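You operate a simulated robot arm through the tools that you are given. There is no shell and no other tool.

Carry out the task below with a simulated robot arm. There is one attempt and no reset: what you move stays moved.

TASK
Probe COM and OUT, raise until the meter shows about 3 V, then come down and switch HV off.
Fine: black probe in COM, red in OUT, before HV goes on; they stay in; HV on once only; never a tenth over the value; let it stand two seconds; no press out of turn.

The check looks at the end state, three seconds after you hand in, the way a careful person would. Anything else that was tipped, shoved, dropped, spilled or broken makes it a failure.

THE ROBOT
A 7-joint arm with a two-finger parallel gripper, fixed in place. Base frame: the origin is on the floor under the middle of its stand, x ahead of it, y to its left, z up; the work surface is at about z = 740. Units: mm, degrees, N and s.
With the tool pointing down near the work surface it reaches from about 320 to 860 mm from the base axis. Its first joint turns from -166.0 to 166.0 degrees. Payload 3.43 kg.
Tool frame: the origin (TCP) lies between the finger pads and is the grasp point; the fingertips stand 34 mm ahead of it; z points along the fingers, y is the line along which they close. Largest opening 128 mm; finger width 24, thickness 12; the body of the gripper, 48 by 130 mm, starts 96 mm behind the TCP.
Orientation is told as [roll, pitch, yaw] about the base's x, y, z axes, in that order, counted from this pose: with the fingers straight down and closing along the base's y, the tool's x points along the base's -x, its y along +y and its z along -z.

THE INTERFACE
- The arm moves only by the tool move_arm. Its argument "commands" is text: rows parted by semicolons, each of 7 numbers parted by spaces: the shift along the tool's x, y, z in units of 200 mm (1.0 is 200 mm), then the turn, a rotation vector about the tool's x, y, z in units of 90 degrees (1.0 is 90 degrees), then the closure, from 0 (fully open) to 1 (shut). In form: x y z rx ry rz fingers; .... A call has 1 to 20 rows; each row is the pose to reach, as a shift and turn from the pose commanded when the call began, along the tool's axes at that moment. A call with a number of a shift or a turn outside -1 to 1 is refused whole. A row lasts 0.2 s, in which the tool goes at most 50 mm and 8.6 degrees; a call with a longer step from one row to the next is refused whole, and so is a gripper value outside its range. Where a pose cannot be reached the arm comes as near as it can. A force on the tool above 40 N (or 10 N above the force at the start of the call, whichever is more), or a blocked arm, ends the call early, and 0.2 s more pass. The fingers move at their own pace (about 153 mm/s each) and stop on an object; they squeeze with about 28 N. The grip force told is the motor's: it shows also when the fingers shut on nothing. Time passes only in rows, and 0.2 s behind the last, so rows that repeat a pose let the fingers close. The reply holds the time, the measured pose of the TCP, the force on the tool along the base axes, the opening and the grip force, in the units named above and with some noise, with the torque about the TCP (base axes, N m) and any sound that the robot's microphone picked up.
- Cameras (640 x 400 px; columns grow to the right, rows downward): "scene" is fixed at [400.5, 649.1, 1363.2]; the picture's right is [-0.65, 0.76, 0.00], its down [0.73, 0.63, -0.28] and it looks along [-0.22, -0.19, -0.96] (base axes); focal length 240 px, centre (320, 200). "wrist" rides on the gripper at [76, -11, -160] in the tool frame; the picture's right is [0.15, 0.99, 0.00], its down [-0.88, 0.13, -0.46] and it looks along [-0.45, 0.07, 0.89] (tool axes); focal length 234 px, centre (320, 200). There is no depth. A picture from a camera that has moved, and an enlarged one, comes with that camera's place and axes in the base frame and with its lens.
- camera(camera): a new picture of that camera. It takes no simulated time.
- enlarge(camera, box): a new picture of the part [left, top, right, bottom] of that camera's present view, enlarged. It takes no simulated time.
- hand_in(): hands the job in; it is judged then, once.

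Nothing tells you positions but the pictures and the camera data. Unless the task says otherwise, let go and move clear before handing in.

The tools are called after "Call:" as a command line: name --argument value ..., lists and objects as JSON in quotes. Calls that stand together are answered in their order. move_arm: Moves the arm, as the interface text tells. Its arguments: {"type":"object","properties":{"commands":{"type":"string"}},"required":["commands"]} The other tools are called the same way: camera (camera) takes a picture; enlarge (camera, box) takes an enlarged picture of a part of a camera's view; hand_in () hands the job in.

At the start:

```text
clock: 0.0
position: [304.8, 466.3, 1055.3]
tool_rot: [0.0, 0.0, 0.0]
force: [0.8, -0.1, -0.6]
torque: [0.0, 0.0, 0.05]
finger_gap: 128.0
grip_force: 0.1
```

scene: 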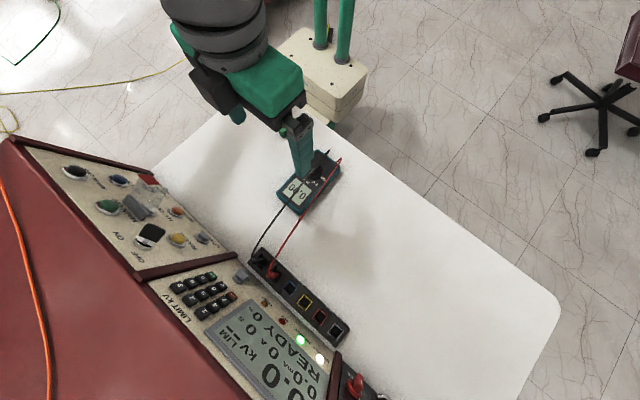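
wrist: 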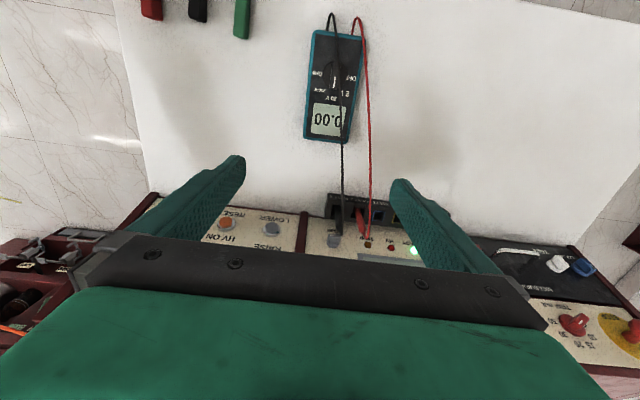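

I see a high-voltage console with a panel, a multimeter on the table with black and red leads, and a block of sockets in front of the console. I'll look closer before moving anything.

Call:
enlarge --camera "scene" --box '[0, 120, 240, 280]'

Call:
enlarge --camera "scene" --box '[140, 240, 400, 400]'

Call:
enlarge --camera "scene" --box '[230, 130, 360, 350]'

Call:
enlarge --camera "wrist" --box '[200, 170, 460, 290]'

Call:
enlarge --camera "wrist" --box '[280, 0, 400, 150]'

```text
2.50 times, centred on (120, 200) of scene
camera zoom: at [400.5, 649.1, 1363.2], right [-0.65, 0.76, 0.0], down [0.73, 0.63, -0.28], along [-0.22, -0.19, -0.96], focal length 601 px, centre (820, 200)
```

zoom: 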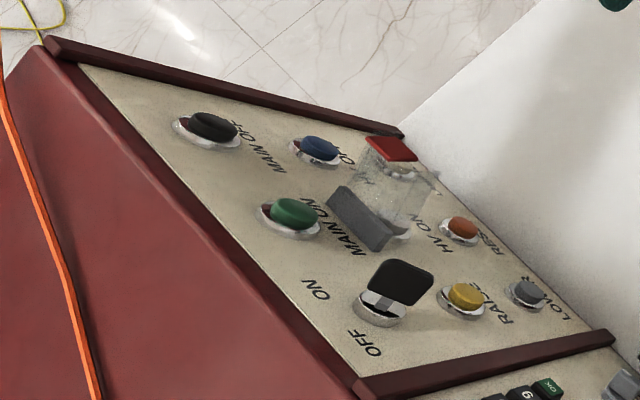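

```text
2.46 times, centred on (270, 320) of scene
camera zoom: at [400.5, 649.1, 1363.2], right [-0.65, 0.76, 0.0], down [0.73, 0.63, -0.28], along [-0.22, -0.19, -0.96], focal length 592 px, centre (443, -95)
```

zoom: 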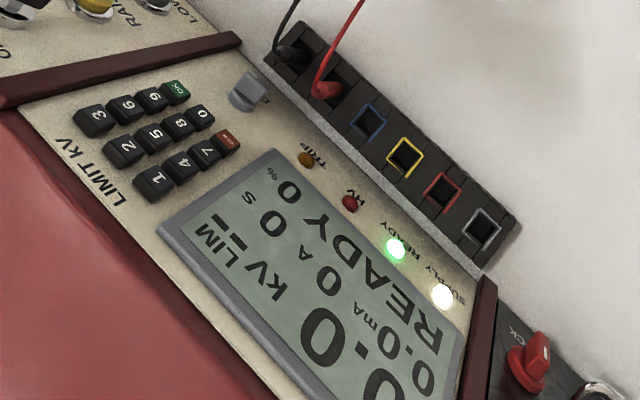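

```text
1.82 times, centred on (295, 240) of scene
camera zoom: at [400.5, 649.1, 1363.2], right [-0.65, 0.76, 0.0], down [0.73, 0.63, -0.28], along [-0.22, -0.19, -0.96], focal length 437 px, centre (366, 127)
```

zoom: 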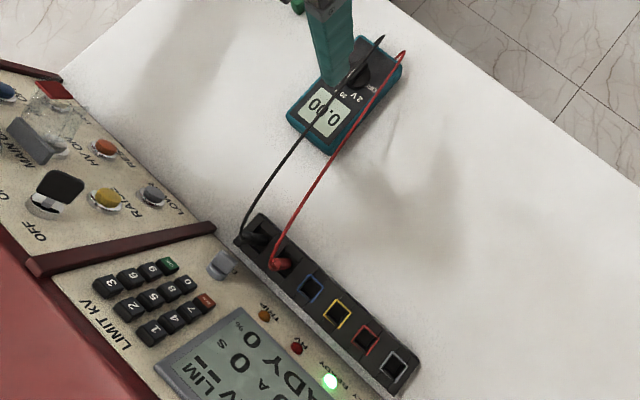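

```text
2.46 times, centred on (330, 230) of wrist
camera zoom: at [229.2, 455.9, 1215.8], right [-0.15, 0.99, 0.0], down [0.88, 0.13, 0.46], along [0.45, 0.07, -0.89], focal length 576 px, centre (295, 126)
```

zoom: 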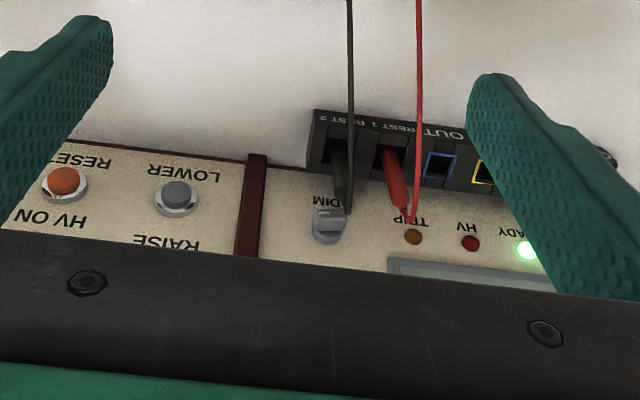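

```text
2.67 times, centred on (340, 75) of wrist
camera zoom: at [229.2, 455.9, 1215.8], right [-0.15, 0.99, 0.0], down [0.88, 0.13, 0.46], along [0.45, 0.07, -0.89], focal length 624 px, centre (267, 533)
```

zoom: 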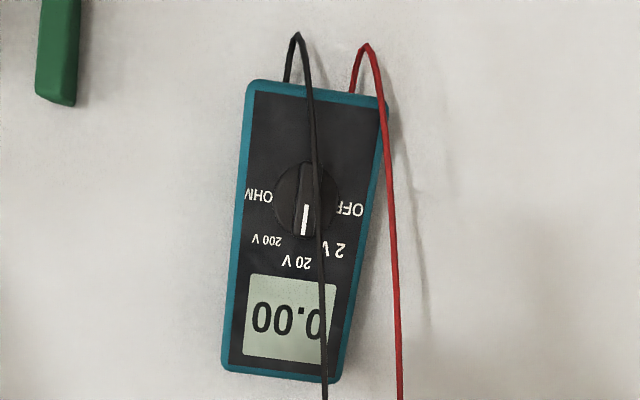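

The multimeter's dial looks to be on 20 V, and both probes are parked in rest wells of the block in front of the console. I need to read the well labels, so I'm taking closer crops.

Call:
enlarge --camera "scene" --box '[240, 240, 360, 350]'

Call:
enlarge --camera "wrist" --box '[310, 180, 410, 250]'

Call:
enlarge --camera "scene" --box '[270, 140, 350, 220]'

Call:
enlarge --camera "scene" --box '[220, 300, 400, 400]'

```text
3.64 times, centred on (300, 295) of scene
camera zoom: at [400.5, 649.1, 1363.2], right [-0.65, 0.76, 0.0], down [0.73, 0.63, -0.28], along [-0.22, -0.19, -0.96], focal length 874 px, centre (393, -146)
```

zoom: 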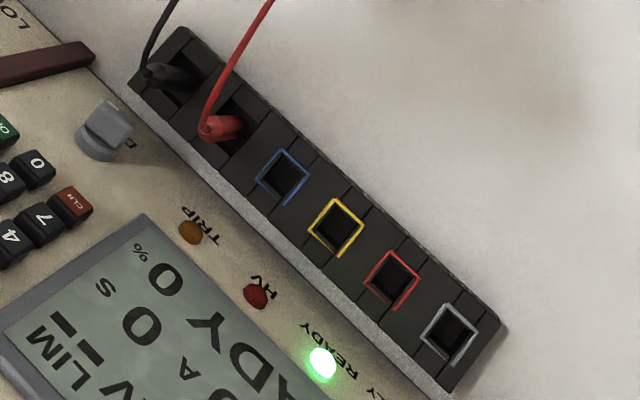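

```text
5.71 times, centred on (360, 215) of wrist
camera zoom: at [229.2, 455.9, 1215.8], right [-0.15, 0.99, 0.0], down [0.88, 0.13, 0.46], along [0.45, 0.07, -0.89], focal length 1338 px, centre (91, 114)
```

zoom: 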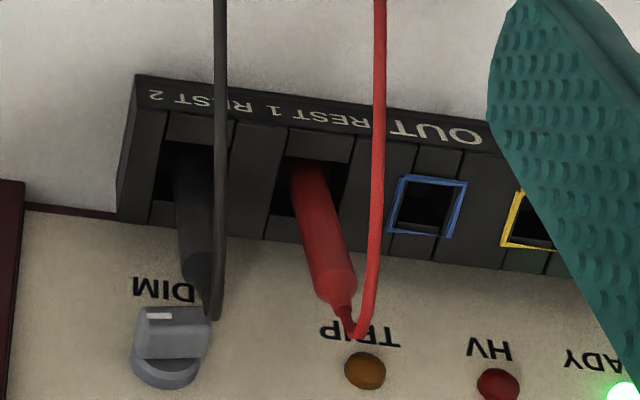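

```text
5.00 times, centred on (310, 180) of scene
camera zoom: at [400.5, 649.1, 1363.2], right [-0.65, 0.76, 0.0], down [0.73, 0.63, -0.28], along [-0.22, -0.19, -0.96], focal length 1202 px, centre (370, 300)
```

zoom: 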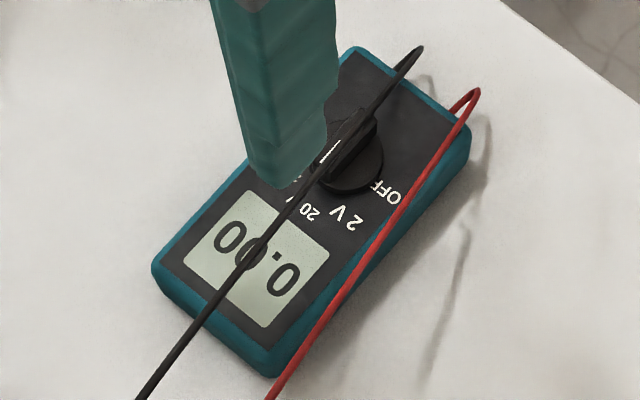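

```text
3.56 times, centred on (310, 350) of scene
camera zoom: at [400.5, 649.1, 1363.2], right [-0.65, 0.76, 0.0], down [0.73, 0.63, -0.28], along [-0.22, -0.19, -0.96], focal length 855 px, centre (356, -333)
```

zoom: 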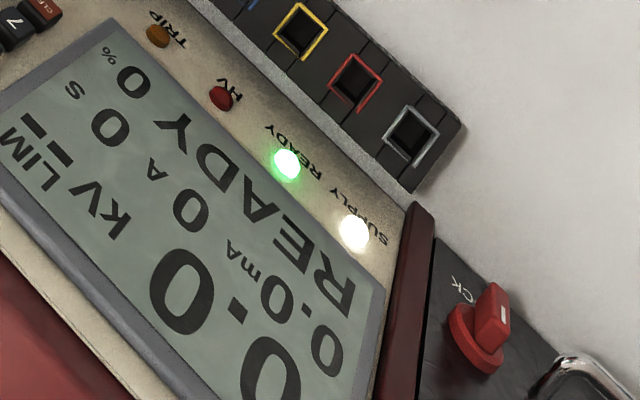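

The blue-framed well is OUT, next to REST 1 (red) and REST 2 (black). I still need COM, so I'm moving the wrist camera up and to the left to see the rest of the labels and the panel.

Call:
move_arm --commands "0 0.12 -0.1 0 0 0 0; 0 0.25 -0.2 0 0 0 0; 0 0.37 -0.3 0 0 0 0; 0 0.5 -0.4 0 0 0 0; 0 0.5 -0.4 0 0 0 0"

Call:
camera --camera "wrist"

Call:
camera --camera "scene"

```text
clock: 1.2
position: [306.8, 565.5, 1137.5]
tool_rot: [0.0, 0.0, 0.0]
force: [-0.4, 0.0, 0.2]
torque: [0.0, -0.02, 0.03]
finger_gap: 128.1
grip_force: 0.0
```

```text
taken
camera wrist: at [229.7, 554.7, 1296.3], right [-0.15, 0.99, 0.0], down [0.88, 0.13, 0.46], along [0.45, 0.07, -0.89], focal length 234 px, centre (320, 200)
```

wrist: 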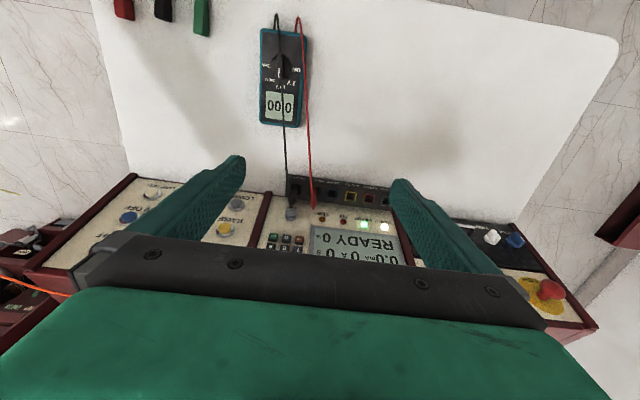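

```text
taken
```

scene: 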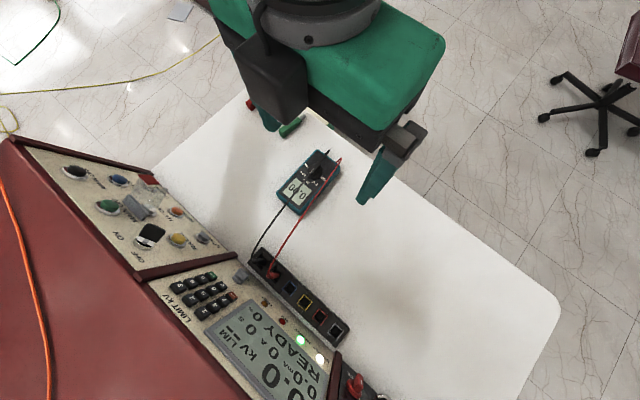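

Call:
enlarge --camera "wrist" --box '[280, 165, 400, 240]'

Call:
enlarge --camera "wrist" --box '[40, 150, 280, 300]'

Call:
enlarge --camera "wrist" --box '[250, 0, 330, 130]'

Call:
enlarge --camera "wrist" --box '[400, 190, 640, 340]'

```text
5.33 times, centred on (340, 202) of wrist
camera zoom: at [229.7, 554.7, 1296.3], right [-0.15, 0.99, 0.0], down [0.88, 0.13, 0.46], along [0.45, 0.07, -0.89], focal length 1249 px, centre (213, 187)
```

zoom: 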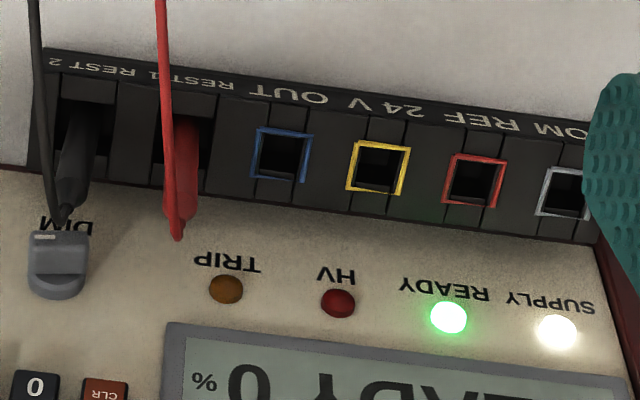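

```text
2.67 times, centred on (160, 225) of wrist
camera zoom: at [229.7, 554.7, 1296.3], right [-0.15, 0.99, 0.0], down [0.88, 0.13, 0.46], along [0.45, 0.07, -0.89], focal length 624 px, centre (747, 133)
```

zoom: 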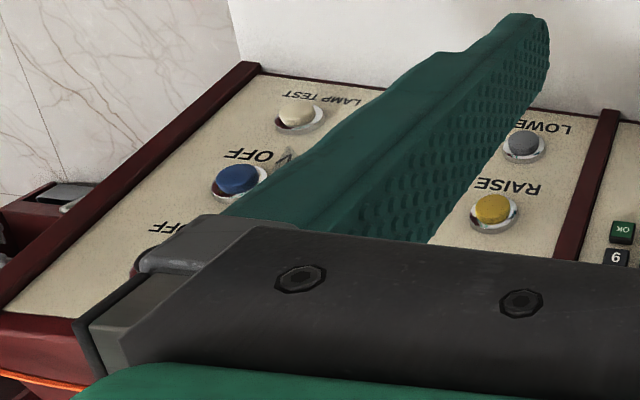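

```text
3.08 times, centred on (290, 65) of wrist
camera zoom: at [229.7, 554.7, 1296.3], right [-0.15, 0.99, 0.0], down [0.88, 0.13, 0.46], along [0.45, 0.07, -0.89], focal length 720 px, centre (412, 615)
```

zoom: 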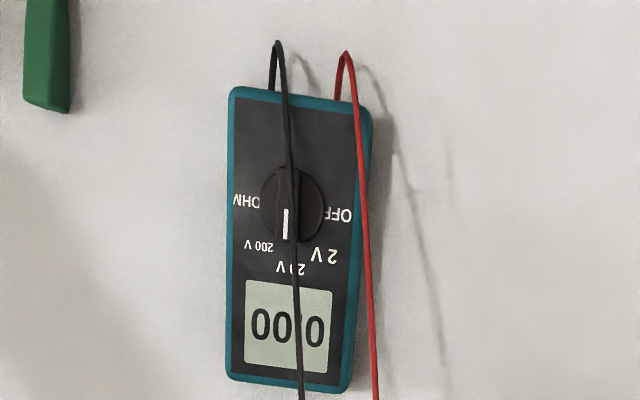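

```text
2.67 times, centred on (520, 265) of wrist
camera zoom: at [229.7, 554.7, 1296.3], right [-0.15, 0.99, 0.0], down [0.88, 0.13, 0.46], along [0.45, 0.07, -0.89], focal length 624 px, centre (-213, 27)
```

zoom: 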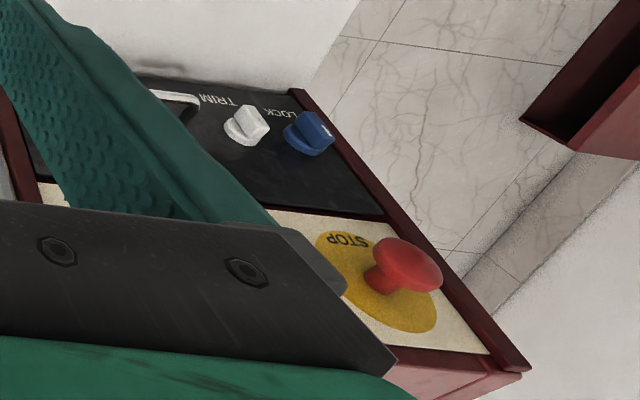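

The wells read, from −y to +y: REST 2 (black probe, y≈531), REST 1 (red, y≈577), OUT (blue, y≈622), 24 V, REF, COM (grey, y≈758), all near x≈473 with the block top at z≈773. Next I'm looking at the push-button panel from above.

Call:
move_arm --commands "-0.11 -0.14 0 0 0 0 0; -0.23 -0.28 0 0 0 0 0; -0.34 -0.43 0 0 0 0 0; -0.46 -0.57 0 0 0 0 0; -0.57 -0.71 0 0 0 0 0; -0.69 -0.86 0 0 0 0 0; -0.8 -1.0 0 0 0 0 0; -0.8 -1.0 0 0 0 0 0"

Call:
camera --camera "wrist"

Call:
enlarge --camera "wrist" --box '[220, 90, 420, 250]'

Call:
enlarge --camera "scene" --box '[240, 130, 360, 230]'

```text
clock: 3.0
position: [464.9, 366.0, 1135.7]
tool_rot: [0.0, 0.0, 0.0]
force: [-0.2, -0.5, 0.8]
torque: [-0.02, 0.04, -0.02]
finger_gap: 128.0
grip_force: 0.1
```

```text
taken
camera wrist: at [388.8, 355.3, 1295.6], right [-0.15, 0.99, 0.0], down [0.88, 0.13, 0.46], along [0.45, 0.07, -0.89], focal length 234 px, centre (320, 200)
```

wrist: 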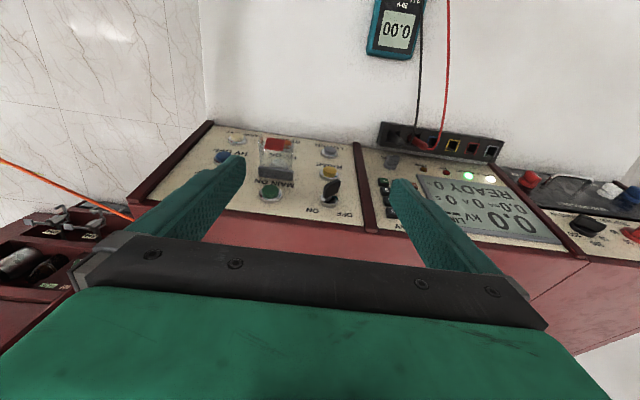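

```text
2.50 times, centred on (320, 170) of wrist
camera zoom: at [388.8, 355.3, 1295.6], right [-0.15, 0.99, 0.0], down [0.88, 0.13, 0.46], along [0.45, 0.07, -0.89], focal length 585 px, centre (320, 275)
```

zoom: 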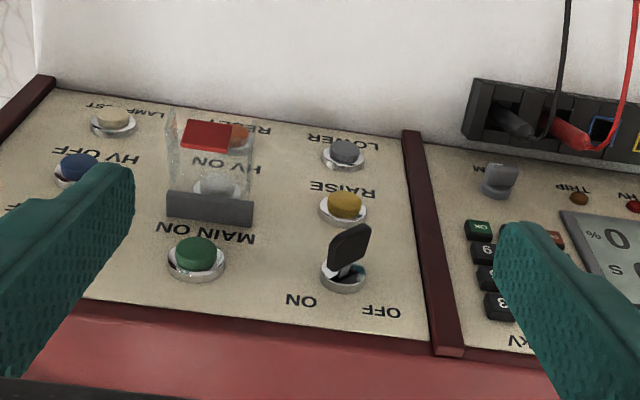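

```text
4.00 times, centred on (300, 180) of scene
camera zoom: at [400.5, 649.1, 1363.2], right [-0.65, 0.76, 0.0], down [0.73, 0.63, -0.28], along [-0.22, -0.19, -0.96], focal length 962 px, centre (400, 280)
```

zoom: 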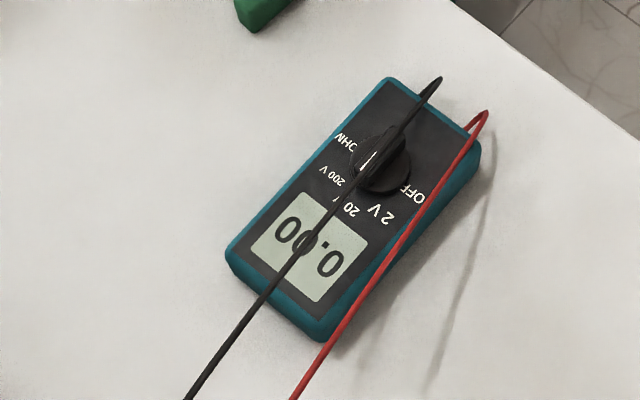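

The panel turns out to be nearly vertical (about 13° back from vertical): LOWER ≈ (518,396,809), RAISE ≈ (537,396,886), HV ON ≈ (537,299,886) behind a clear flip cover, HV OFF ≈ (537,203,886). I'm zooming in on the cover to understand its state.

Call:
enlarge --camera "wrist" --box '[250, 125, 315, 205]'

Call:
enlarge --camera "scene" --box '[90, 155, 220, 255]'

Call:
enlarge --camera "wrist" --box '[370, 110, 520, 200]'

```text
5.00 times, centred on (282, 165) of wrist
camera zoom: at [388.8, 355.3, 1295.6], right [-0.15, 0.99, 0.0], down [0.88, 0.13, 0.46], along [0.45, 0.07, -0.89], focal length 1171 px, centre (508, 375)
```

zoom: 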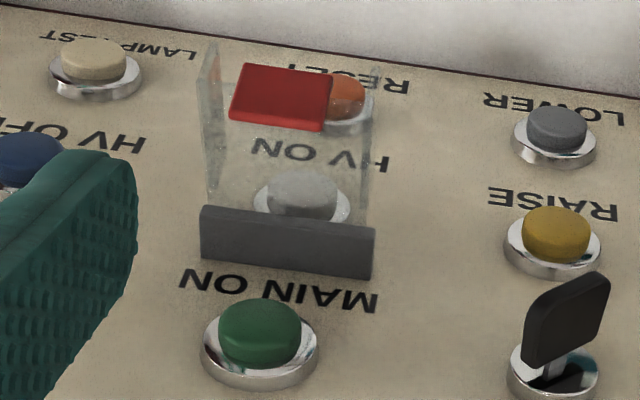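

```text
4.00 times, centred on (155, 205) of scene
camera zoom: at [400.5, 649.1, 1363.2], right [-0.65, 0.76, 0.0], down [0.73, 0.63, -0.28], along [-0.22, -0.19, -0.96], focal length 962 px, centre (980, 180)
```

zoom: 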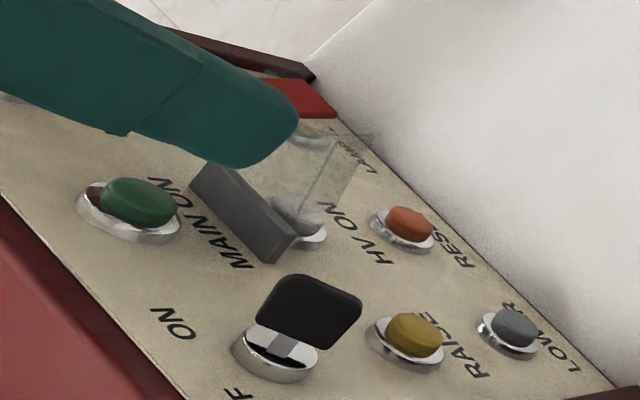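

```text
4.27 times, centred on (445, 155) of wrist
camera zoom: at [388.8, 355.3, 1295.6], right [-0.15, 0.99, 0.0], down [0.88, 0.13, 0.46], along [0.45, 0.07, -0.89], focal length 999 px, centre (-213, 392)
```

zoom: 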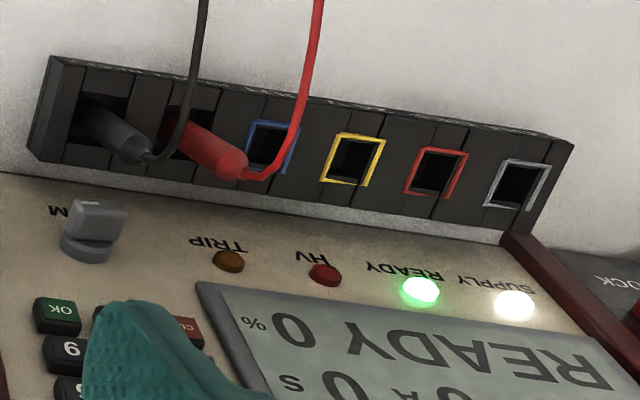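

The cover's red tab sits well out from the panel and above the button, so I want a front-on look at it. I'm backing away and tilting the tool forward 60° to view the panel from the robot side.

Call:
move_arm --commands "0.085 -0.03 0.11 0 -0.083 0 0; 0.17 -0.06 0.22 0 -0.167 0 0; 0.255 -0.09 0.33 0 -0.25 0 0; 0.34 -0.115 0.44 0 -0.333 0 0; 0.42 -0.145 0.55 0 -0.417 0 0; 0.505 -0.17 0.66 0 -0.5 0 0; 0.59 -0.2 0.77 0 -0.583 0 0; 0.675 -0.23 0.88 0 -0.667 0 0; 0.675 -0.23 0.88 0 -0.667 0 0"

Call:
camera --camera "wrist"

Call:
camera --camera "scene"

```text
clock: 5.0
position: [329.3, 320.3, 959.5]
tool_rot: [0.2, -60.1, -0.1]
force: [0.1, -1.0, 0.0]
torque: [-0.04, 0.01, -0.02]
finger_gap: 128.0
grip_force: 0.1
```

```text
taken
camera wrist: at [152.8, 310.4, 972.9], right [-0.07, 0.99, -0.13], down [0.04, 0.13, 0.99], along [1.0, 0.07, -0.05], focal length 234 px, centre (320, 200)
```

wrist: 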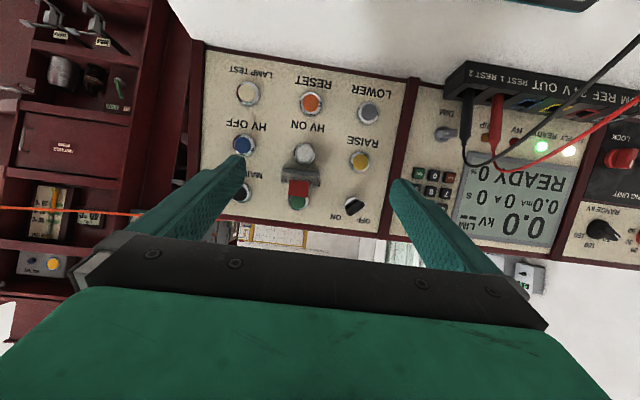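

```text
taken
```

scene: 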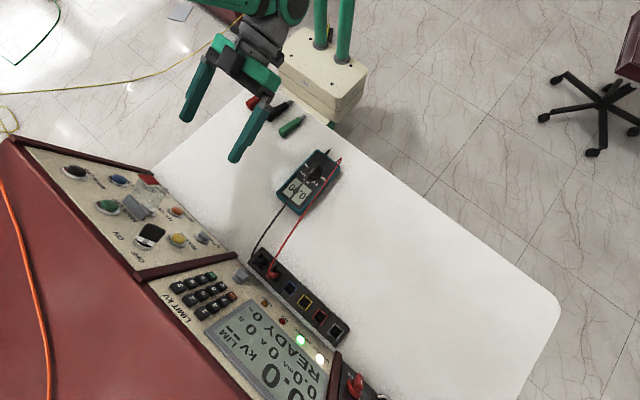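

Call:
enlarge --camera "wrist" --box '[195, 50, 415, 230]'

Call:
enlarge --camera "wrist" --box '[265, 110, 345, 220]'

Call:
enlarge --camera "wrist" --box '[410, 40, 640, 190]'

Call:
enlarge --camera "scene" --box '[90, 155, 220, 255]'

```text
2.22 times, centred on (305, 140) of wrist
camera zoom: at [152.8, 310.4, 972.9], right [-0.07, 0.99, -0.13], down [0.04, 0.13, 0.99], along [1.0, 0.07, -0.05], focal length 520 px, centre (353, 333)
```

zoom: 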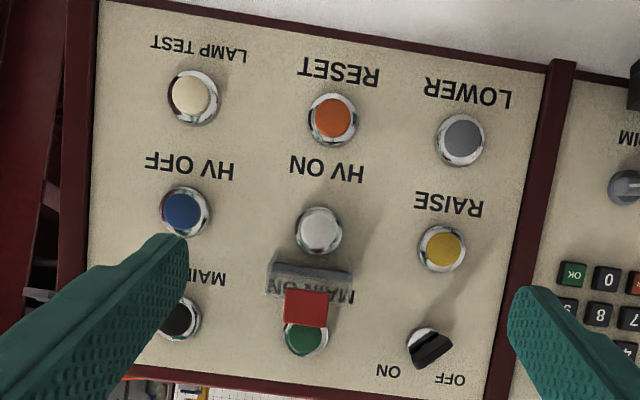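

```text
3.64 times, centred on (305, 165) of wrist
camera zoom: at [152.8, 310.4, 972.9], right [-0.07, 0.99, -0.13], down [0.04, 0.13, 0.99], along [1.0, 0.07, -0.05], focal length 852 px, centre (374, 327)
```

zoom: 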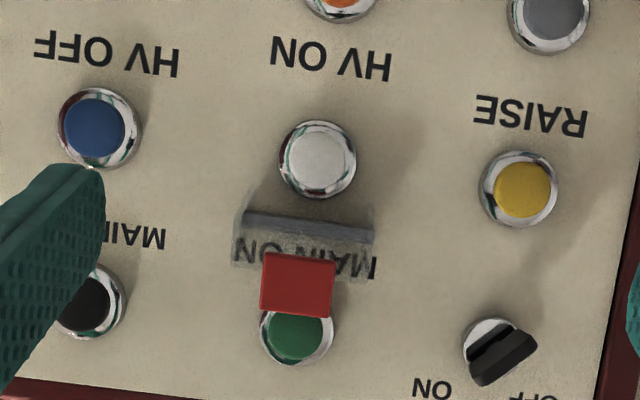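

```text
2.67 times, centred on (525, 115) of wrist
camera zoom: at [152.8, 310.4, 972.9], right [-0.07, 0.99, -0.13], down [0.04, 0.13, 0.99], along [1.0, 0.07, -0.05], focal length 624 px, centre (-227, 427)
```

zoom: 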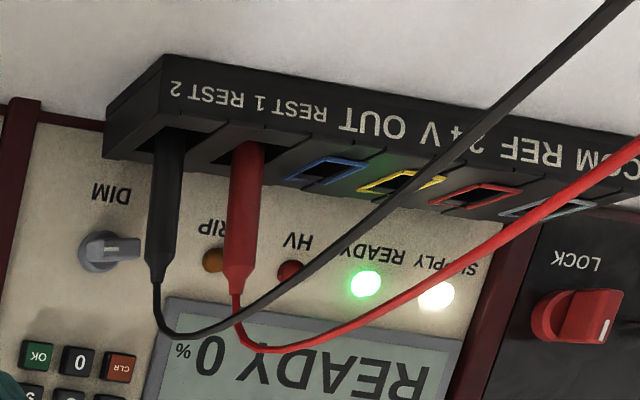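

```text
4.00 times, centred on (155, 205) of scene
camera zoom: at [400.5, 649.1, 1363.2], right [-0.65, 0.76, 0.0], down [0.73, 0.63, -0.28], along [-0.22, -0.19, -0.96], focal length 962 px, centre (980, 180)
```

zoom: 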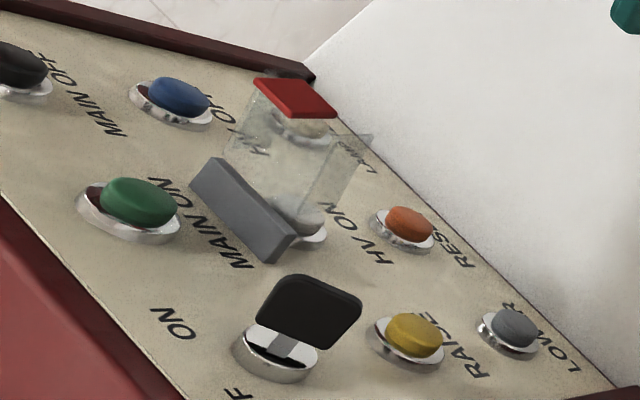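

The clear cover is already standing open above HV ON, so the button can be reached from the front with a horizontal tool. Before the buttons, the probes: I'm measuring the wells more exactly.

Call:
enlarge --camera "scene" --box '[250, 245, 310, 305]'

Call:
enlarge --camera "scene" --box '[290, 285, 350, 345]'

Call:
enlarge --camera "wrist" --box '[445, 55, 545, 130]'

Call:
enlarge --camera "wrist" --box '[540, 55, 640, 130]'

```text
6.67 times, centred on (280, 275) of scene
camera zoom: at [400.5, 649.1, 1363.2], right [-0.65, 0.76, 0.0], down [0.73, 0.63, -0.28], along [-0.22, -0.19, -0.96], focal length 1603 px, centre (587, -300)
```

zoom: 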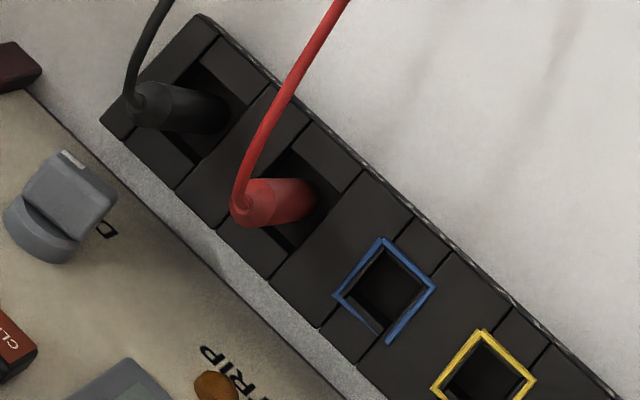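

```text
6.67 times, centred on (320, 315) of scene
camera zoom: at [400.5, 649.1, 1363.2], right [-0.65, 0.76, 0.0], down [0.73, 0.63, -0.28], along [-0.22, -0.19, -0.96], focal length 1603 px, centre (320, -567)
```

zoom: 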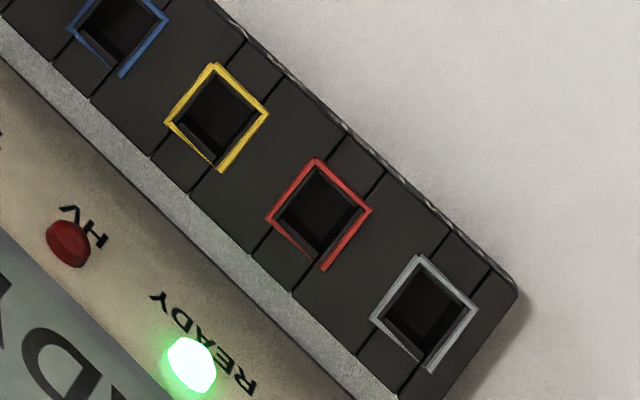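

```text
5.33 times, centred on (495, 92) of wrist
camera zoom: at [152.8, 310.4, 972.9], right [-0.07, 0.99, -0.13], down [0.04, 0.13, 0.99], along [1.0, 0.07, -0.05], focal length 1249 px, centre (-613, 773)
```

zoom: 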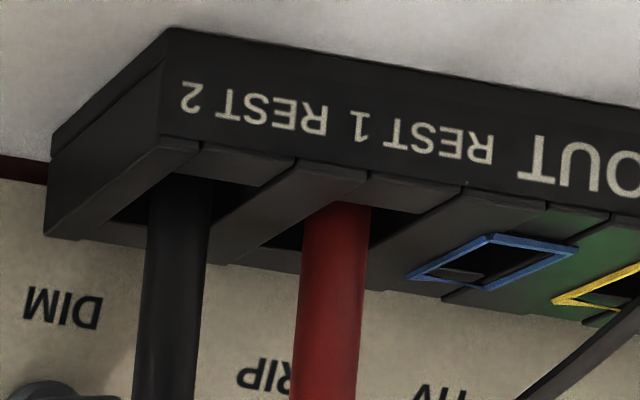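

```text
5.33 times, centred on (590, 92) of wrist
camera zoom: at [152.8, 310.4, 972.9], right [-0.07, 0.99, -0.13], down [0.04, 0.13, 0.99], along [1.0, 0.07, -0.05], focal length 1249 px, centre (-1120, 773)
```

zoom: 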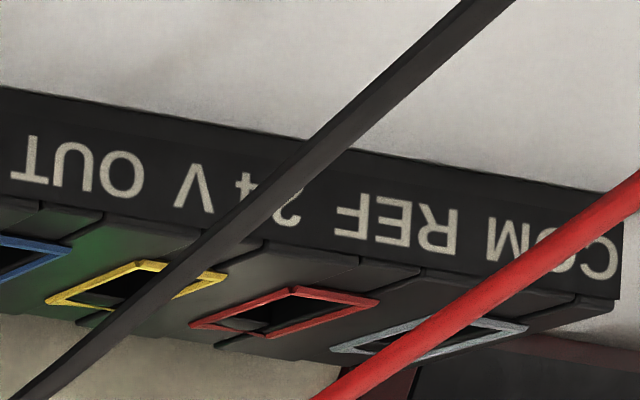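

Measured well centres (scene view): REST 2 y≈530, REST 1 y≈576, OUT y≈621.5, COM y≈758, all x≈474.7; probes stand upright with body tops at z≈850. COM is near the reach limit, so I'll tilt the tool 30° forward and test reaching it with an empty gripper first.

Call:
move_arm --commands "-0.048 0.158 0.016 0 0.056 0 0; -0.095 0.317 0.032 0 0.111 0 0; -0.143 0.475 0.048 0 0.167 0 0; -0.19 0.633 0.064 0 0.222 0 0; -0.238 0.792 0.08 0 0.278 0 0; -0.286 0.95 0.095 0 0.334 0 0; -0.286 0.95 0.095 0 0.334 0 0"

```text
clock: 6.6
position: [375.8, 509.7, 999.3]
tool_rot: [0.0, -29.9, 0.0]
force: [0.2, -0.4, -0.1]
torque: [0.01, 0.02, 0.02]
finger_gap: 128.0
grip_force: 0.2
```

The tool is at 30° tilt over the middle of the table. Next I move over toward COM at safe height.

Call:
move_arm --commands "-0.06 0.158 0.053 0 0 0 0; -0.119 0.317 0.107 0 0 0 0; -0.178 0.475 0.16 0 0 0 0; -0.238 0.633 0.213 0 0 0 0; -0.298 0.792 0.267 0 0 0 0; -0.357 0.95 0.32 0 0 0 0; -0.357 0.95 0.32 0 0 0 0"

Call:
camera --camera "wrist"

Call:
camera --camera "scene"

```text
clock: 8.2
position: [470.6, 701.3, 981.6]
tool_rot: [0.0, -30.0, 0.0]
force: [-0.4, 0.2, 0.2]
torque: [0.02, -0.01, 0.05]
finger_gap: 127.9
grip_force: 0.0
```

```text
taken
camera wrist: at [324.6, 691.0, 1081.0], right [-0.13, 0.99, -0.07], down [0.53, 0.13, 0.83], along [0.84, 0.07, -0.55], focal length 234 px, centre (320, 200)
```

wrist: 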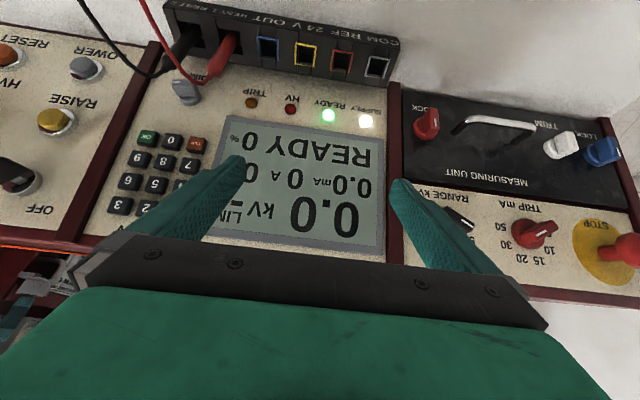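

```text
taken
```

scene: 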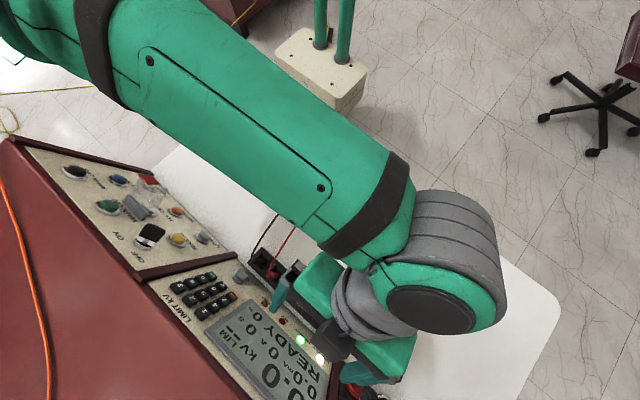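

The wrist view confirms COM at about (474,760). I'll narrow the fingers to about 40 mm and test descending over COM with an empty gripper to check reach.

Call:
move_arm --commands "0 0.1 0 0 0 0 0.69; 0 0.2 0 0 0 0 0.69; 0 0.285 0 0 0 0 0.69; 0.1 0.285 0.18 0 0 0 0.69; 0.19 0.285 0.36 0 0 0 0.69; 0.285 0.285 0.528 0 0 0 0.69; 0.285 0.285 0.528 0 0 0 0.69"

Call:
camera --camera "wrist"

```text
clock: 9.8
position: [473.8, 754.9, 860.6]
tool_rot: [0.1, -30.1, 0.1]
force: [-0.1, 0.6, -0.2]
torque: [0.0, 0.03, 0.01]
finger_gap: 39.8
grip_force: 0.0
```

```text
taken
camera wrist: at [327.5, 744.3, 960.4], right [-0.13, 0.99, -0.07], down [0.53, 0.13, 0.83], along [0.84, 0.07, -0.55], focal length 234 px, centre (320, 200)
```

wrist: 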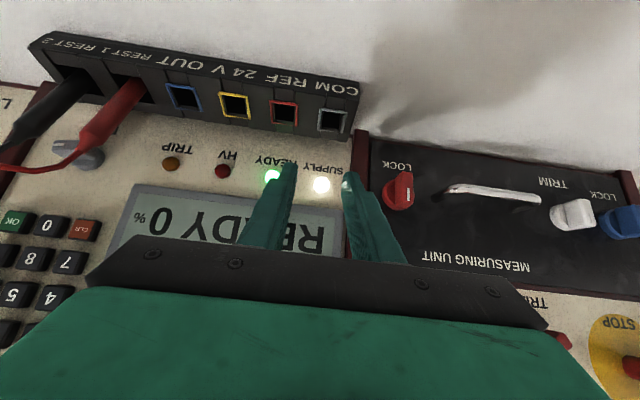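

Reach over COM at this height works. I'll check it settles and also test the lower height (z≈825) here, fingers still above the block.

Call:
move_arm --commands "0.045 0 0.078 0 0 0 0.69; 0.0875 0 0.1515 0 0 0 0.69; 0.0875 0 0.1515 0 0 0 0.69; 0.0875 0 0.1515 0 0 0 0.69"

Call:
camera --camera "wrist"

```text
clock: 10.8
position: [471.6, 745.9, 824.9]
tool_rot: [0.0, -30.0, 0.0]
force: [-0.5, -0.3, 0.2]
torque: [-0.02, -0.01, -0.01]
finger_gap: 39.9
grip_force: 0.1
out of reach, approached as far as the arm can: row 1, 2, 3, 4
```

```text
taken
camera wrist: at [326.6, 736.0, 925.4], right [-0.13, 0.99, -0.07], down [0.53, 0.13, 0.83], along [0.84, 0.07, -0.55], focal length 234 px, centre (320, 200)
```

wrist: 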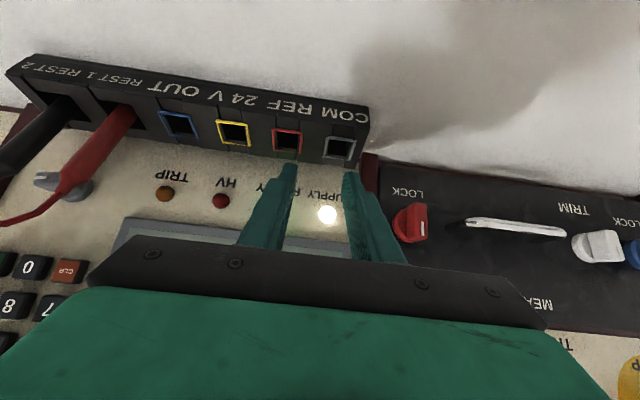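

At 30° tilt straight ahead, COM is about 12 mm beyond reach at plug-in height. I'll go back up and try with the tool yawed 40° toward COM so the tilt is radial.

Call:
move_arm --commands "-0.05 0 -0.085 0 0 0 0.69; -0.0875 0 -0.1515 0 0 0 0.69; -0.0875 0 -0.1515 -0.044 0 -0.077 0.69; -0.0875 0 -0.1515 -0.089 0 -0.154 0.69; -0.0875 0 -0.1515 -0.133 0 -0.231 0.69; -0.0875 0 -0.1515 -0.178 0 -0.308 0.69; -0.0875 0 -0.1515 -0.222 0 -0.385 0.69; -0.0875 0 -0.1515 -0.222 0 -0.385 0.69"

```text
clock: 12.3
position: [495.1, 801.0, 850.5]
tool_rot: [-0.4, -29.5, 35.7]
force: [-16.4, -27.8, 18.5]
torque: [-0.02, 0.26, 0.42]
finger_gap: 32.3
grip_force: 0.1
out of reach, approached as far as the arm can: row 2, 3, 4, 5, 6, 7
stopped in row 7: the force on the tool passed its limit at 51 N (the readings are from after the stop); the commanded pose is now the measured one
```

Something was touched: the tool drifted to (495,801,850) and the force limit stopped it. I'm looking before doing anything else.

Call:
camera --camera "wrist"

Call:
camera --camera "scene"

```text
taken
camera wrist: at [383.2, 708.1, 951.1], right [-0.68, 0.73, -0.08], down [0.36, 0.43, 0.83], along [0.64, 0.54, -0.55], focal length 234 px, centre (320, 200)
```

wrist: 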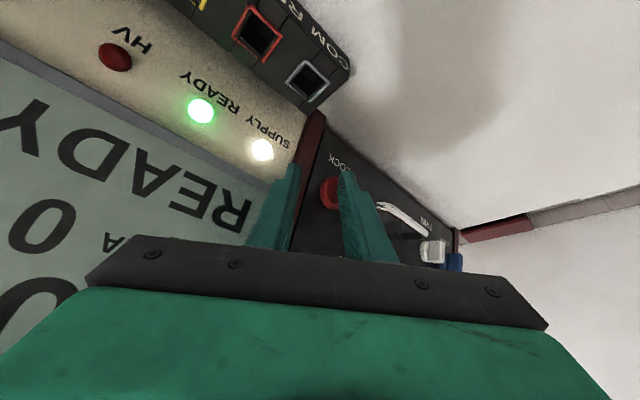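

```text
taken
```

scene: 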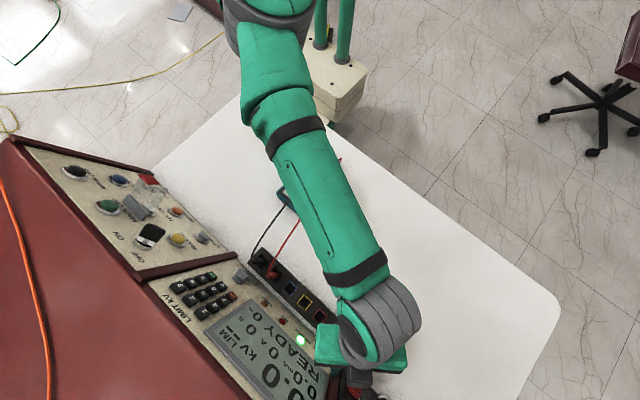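

Call:
enlarge --camera "wrist" --box '[240, 120, 480, 270]'

Call:
enlarge --camera "scene" --box '[300, 330, 420, 400]'

```text
2.67 times, centred on (360, 195) of wrist
camera zoom: at [383.2, 708.1, 951.1], right [-0.68, 0.73, -0.08], down [0.36, 0.43, 0.83], along [0.64, 0.54, -0.55], focal length 624 px, centre (213, 213)
```

zoom: 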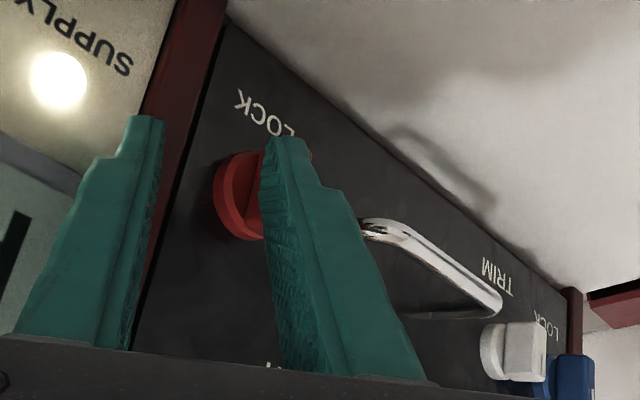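

```text
5.33 times, centred on (360, 365) of scene
camera zoom: at [400.5, 649.1, 1363.2], right [-0.65, 0.76, 0.0], down [0.73, 0.63, -0.28], along [-0.22, -0.19, -0.96], focal length 1282 px, centre (107, -680)
```

zoom: 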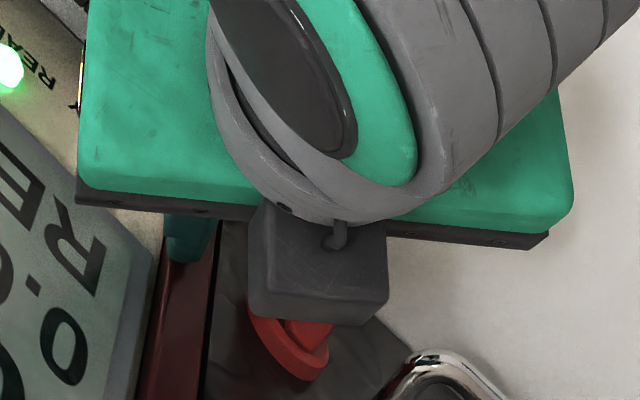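

The right-hand finger is against the side of the red LOCK knob. I'm backing straight off along the contact force (−x, −y, up).

Call:
move_arm --commands "0.045 0.019 -0.063 0 0 0 0.69; 0.09 0.037 -0.126 0 0 0 0.69; 0.13 0.056 -0.188 0 0 0 0.69; 0.13 0.056 -0.188 0 0 0 0.69"

Call:
camera --camera "wrist"

```text
clock: 13.3
position: [471.4, 815.3, 860.7]
tool_rot: [-0.2, -29.6, 35.7]
force: [0.5, -1.5, -0.2]
torque: [-0.02, 0.02, -0.05]
finger_gap: 39.5
grip_force: 0.0
out of reach, approached as far as the arm can: row 1, 2, 3, 4
```

```text
taken
camera wrist: at [359.7, 722.3, 960.8], right [-0.68, 0.73, -0.08], down [0.36, 0.42, 0.83], along [0.64, 0.54, -0.55], focal length 234 px, centre (320, 200)
```

wrist: 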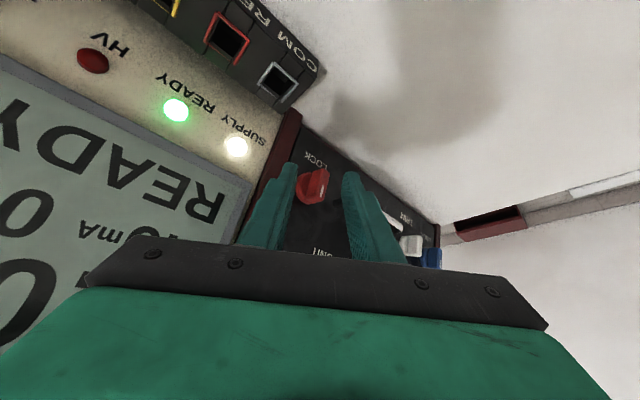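

The arm is free of contact now but is drifting because of a wrist joint limit in this posture. I'll go up and back first, then undo the yaw.

Call:
move_arm --commands "-0.009 0.044 -0.14 0 0 0 0.69; -0.017 0.088 -0.278 0 0 0 0.69; -0.026 0.131 -0.416 0 0 0 0.69; -0.034 0.175 -0.555 0 0 0 0.69; -0.034 0.175 -0.555 0 0 0 0.69"

Call:
camera --camera "scene"

Call:
camera --camera "wrist"

```text
clock: 14.5
position: [419.5, 847.7, 955.8]
tool_rot: [-0.3, -29.4, 35.7]
force: [0.0, 0.7, -1.0]
torque: [-0.01, 0.0, 0.0]
finger_gap: 39.4
grip_force: 0.1
out of reach, approached as far as the arm can: row 1, 2, 3, 4, 5
```

```text
taken
```

scene: 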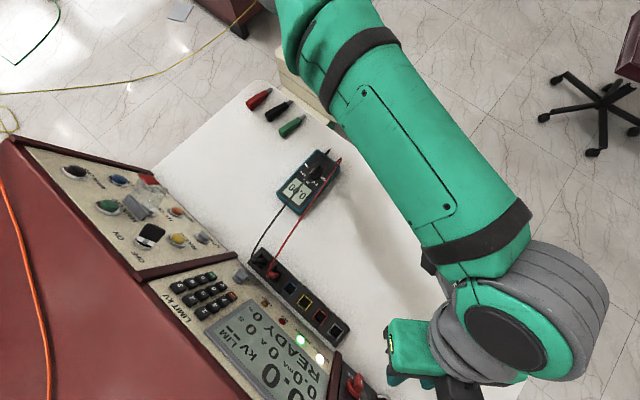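

```text
taken
camera wrist: at [308.9, 755.6, 1057.2], right [-0.68, 0.73, -0.08], down [0.36, 0.43, 0.83], along [0.64, 0.54, -0.55], focal length 234 px, centre (320, 200)
```

wrist: 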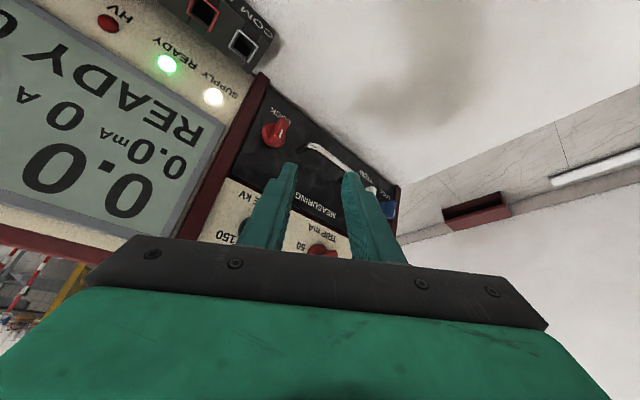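

The arm is drifting outward while trying to hold the yawed orientation. I'm undoing the yaw and moving back toward the middle, well above everything.

Call:
move_arm --commands "0.02 -0.049 -0.035 0.033 0 0.058 0.69; 0.04 -0.098 -0.07 0.065 0 0.115 0.69; 0.06 -0.146 -0.104 0.098 0 0.173 0.69; 0.08 -0.195 -0.138 0.13 0 0.23 0.69; 0.1 -0.244 -0.173 0.163 0 0.288 0.69; 0.1 -0.244 -0.173 0.195 0 0.345 0.69; 0.1 -0.244 -0.173 0.195 0 0.345 0.69"

Call:
camera --camera "scene"

```text
clock: 16.1
position: [421.7, 788.1, 979.5]
tool_rot: [-0.1, -29.6, 0.0]
force: [-0.5, 0.1, 0.3]
torque: [0.03, -0.04, -0.01]
finger_gap: 39.7
grip_force: 0.0
out of reach, approached as far as the arm can: row 2, 3, 4, 5
```

```text
taken
```

scene: 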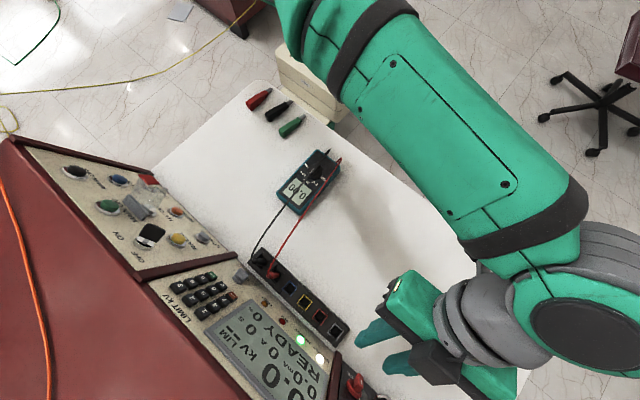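

The arm is back under control at yaw 0. The reach limit looks like a stretch limit, so I'll go to a relaxed place in free space and test which yaw the wrist can take before trying COM again.

Call:
move_arm --commands "0.035 -0.158 -0.04 0 0 0 0.69; 0.07 -0.317 -0.079 0 0 0 0.69; 0.105 -0.475 -0.119 0 0 0 0.69; 0.14 -0.633 -0.158 0 0 0 0.69; 0.175 -0.792 -0.198 0 0 0 0.69; 0.21 -0.95 -0.237 0 0 0 0.69; 0.21 -0.95 -0.237 0 0 0 0.69"

Call:
enlarge --camera "scene" --box '[200, 230, 400, 400]'

Call:
camera --camera "scene"

```text
clock: 17.7
position: [420.2, 784.0, 979.2]
tool_rot: [-0.3, -29.7, 0.0]
force: [0.5, -0.2, 0.0]
torque: [0.0, 0.0, -0.03]
finger_gap: 39.8
grip_force: 0.2
out of reach, approached as far as the arm can: row 1, 2, 3, 4, 5, 6, 7
```

```text
2.35 times, centred on (300, 315) of scene
camera zoom: at [400.5, 649.1, 1363.2], right [-0.65, 0.76, 0.0], down [0.73, 0.63, -0.28], along [-0.22, -0.19, -0.96], focal length 566 px, centre (367, -71)
```

zoom: 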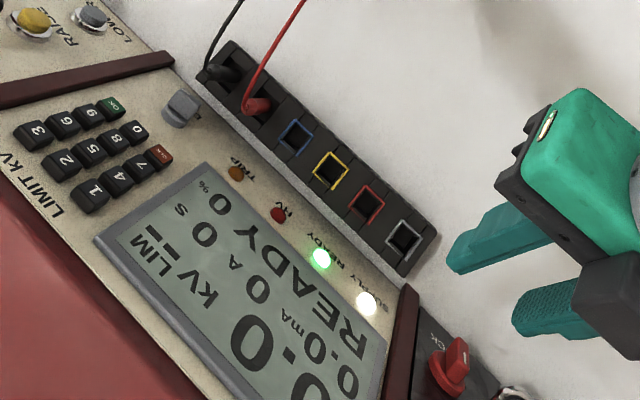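

```text
taken
```

scene: 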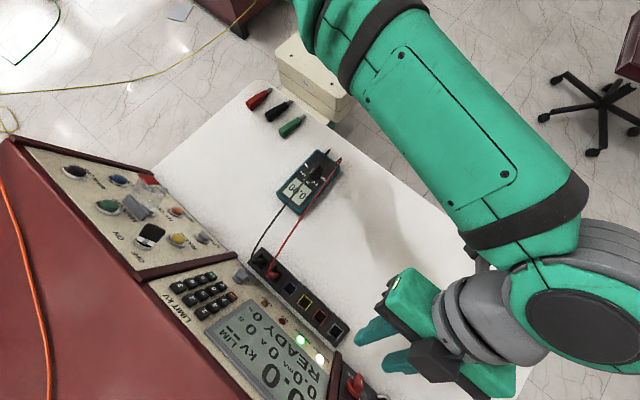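

The arm seems to have slipped into an over-stretched elbow posture, where it can only move along the outer shell of its reach. I'll swing it up and away from the console, staying at full stretch, then push outward in free space so that the elbow folds the right way on return.

Call:
move_arm --commands "0.075 0.041 -0.12 0 0 0 0.69; 0.15 0.083 -0.24 0 0 0 0.69; 0.225 0.124 -0.36 0 0 0 0.69; 0.3 0.165 -0.48 0 0 0 0.69; 0.375 0.206 -0.6 0 0 0 0.69; 0.45 0.248 -0.72 0 0 0 0.69; 0.525 0.289 -0.84 0 0 0 0.69; 0.6 0.33 -0.963 0 0 0 0.69; 0.6 0.33 -0.963 0 0 0 0.69"

Call:
camera --camera "scene"

```text
clock: 19.7
position: [218.4, 819.3, 1085.1]
tool_rot: [-0.2, -29.7, -0.1]
force: [0.8, 0.0, -0.5]
torque: [-0.01, 0.0, -0.03]
finger_gap: 39.7
grip_force: 0.2
out of reach, approached as far as the arm can: row 3, 4, 5, 6, 7, 8, 9
```

```text
taken
```

scene: 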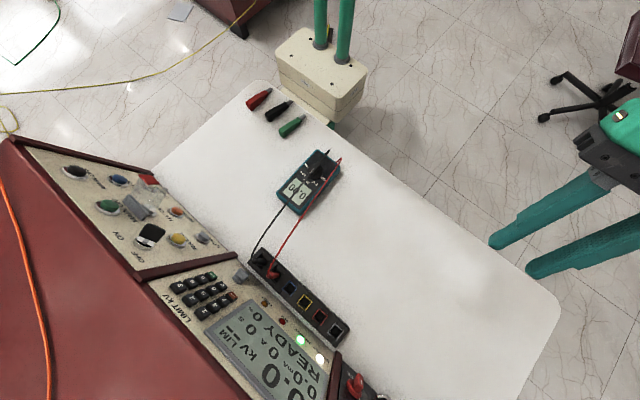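

The arm is now stretched to its outer limit in free space at (218,819,1085). I'm now trying to come straight inward.

Call:
move_arm --commands "0 -0.1 0 0 0 0 0.69; 0 -0.2 0 0 0 0 0.69; 0 -0.3 0 0 0 0 0.69; 0 -0.4 0 0 0 0 0.69; 0 -0.5 0 0 0 0 0.69; 0 -0.5 0 0 0 0 0.69"

```text
clock: 21.1
position: [219.2, 816.7, 1088.0]
tool_rot: [-0.3, -29.7, 0.0]
force: [0.9, -0.7, 0.6]
torque: [0.01, 0.04, 0.0]
finger_gap: 39.7
grip_force: 0.1
out of reach, approached as far as the arm can: row 1, 2, 3, 4, 5, 6
```

Inward is still blocked. I'm pushing outward a little first, then inward within the same call.

Call:
move_arm --commands "0 0.1 0 0 0 0 0.69; 0 0.2 0 0 0 0 0.69; 0 0.3 0 0 0 0 0.69; 0 0.4 0 0 0 0 0.69; 0 0.4 0 0 0 0 0.69; 0 0.4 0 0 0 0 0.69"

```text
clock: 22.5
position: [217.3, 820.4, 1086.9]
tool_rot: [-0.2, -29.7, 0.0]
force: [0.3, 0.0, 0.2]
torque: [-0.01, -0.01, 0.01]
finger_gap: 39.7
grip_force: 0.1
out of reach, approached as far as the arm can: row 1, 2, 3, 4, 5, 6
```

Call:
move_arm --commands "0 -0.05 0 0 0 0 0.69; 0 -0.1 0 0 0 0 0.69; 0 -0.2 0 0 0 0 0.69; 0 -0.3 0 0 0 0 0.69; 0 -0.4 0 0 0 0 0.69; 0 -0.5 0 0 0 0 0.69"

Call:
camera --camera "wrist"

```text
clock: 23.9
position: [217.8, 817.2, 1087.1]
tool_rot: [-0.3, -29.7, 0.1]
force: [-0.1, 0.1, -0.2]
torque: [0.0, 0.01, 0.0]
finger_gap: 39.8
grip_force: 0.0
out of reach, approached as far as the arm can: row 1, 2, 3, 4, 5, 6
```

```text
taken
camera wrist: at [72.9, 807.5, 1186.8], right [-0.13, 0.99, -0.08], down [0.54, 0.13, 0.83], along [0.83, 0.06, -0.55], focal length 234 px, centre (320, 200)
```

wrist: 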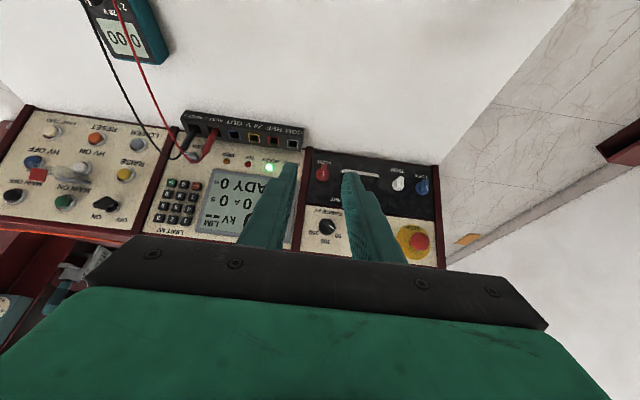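

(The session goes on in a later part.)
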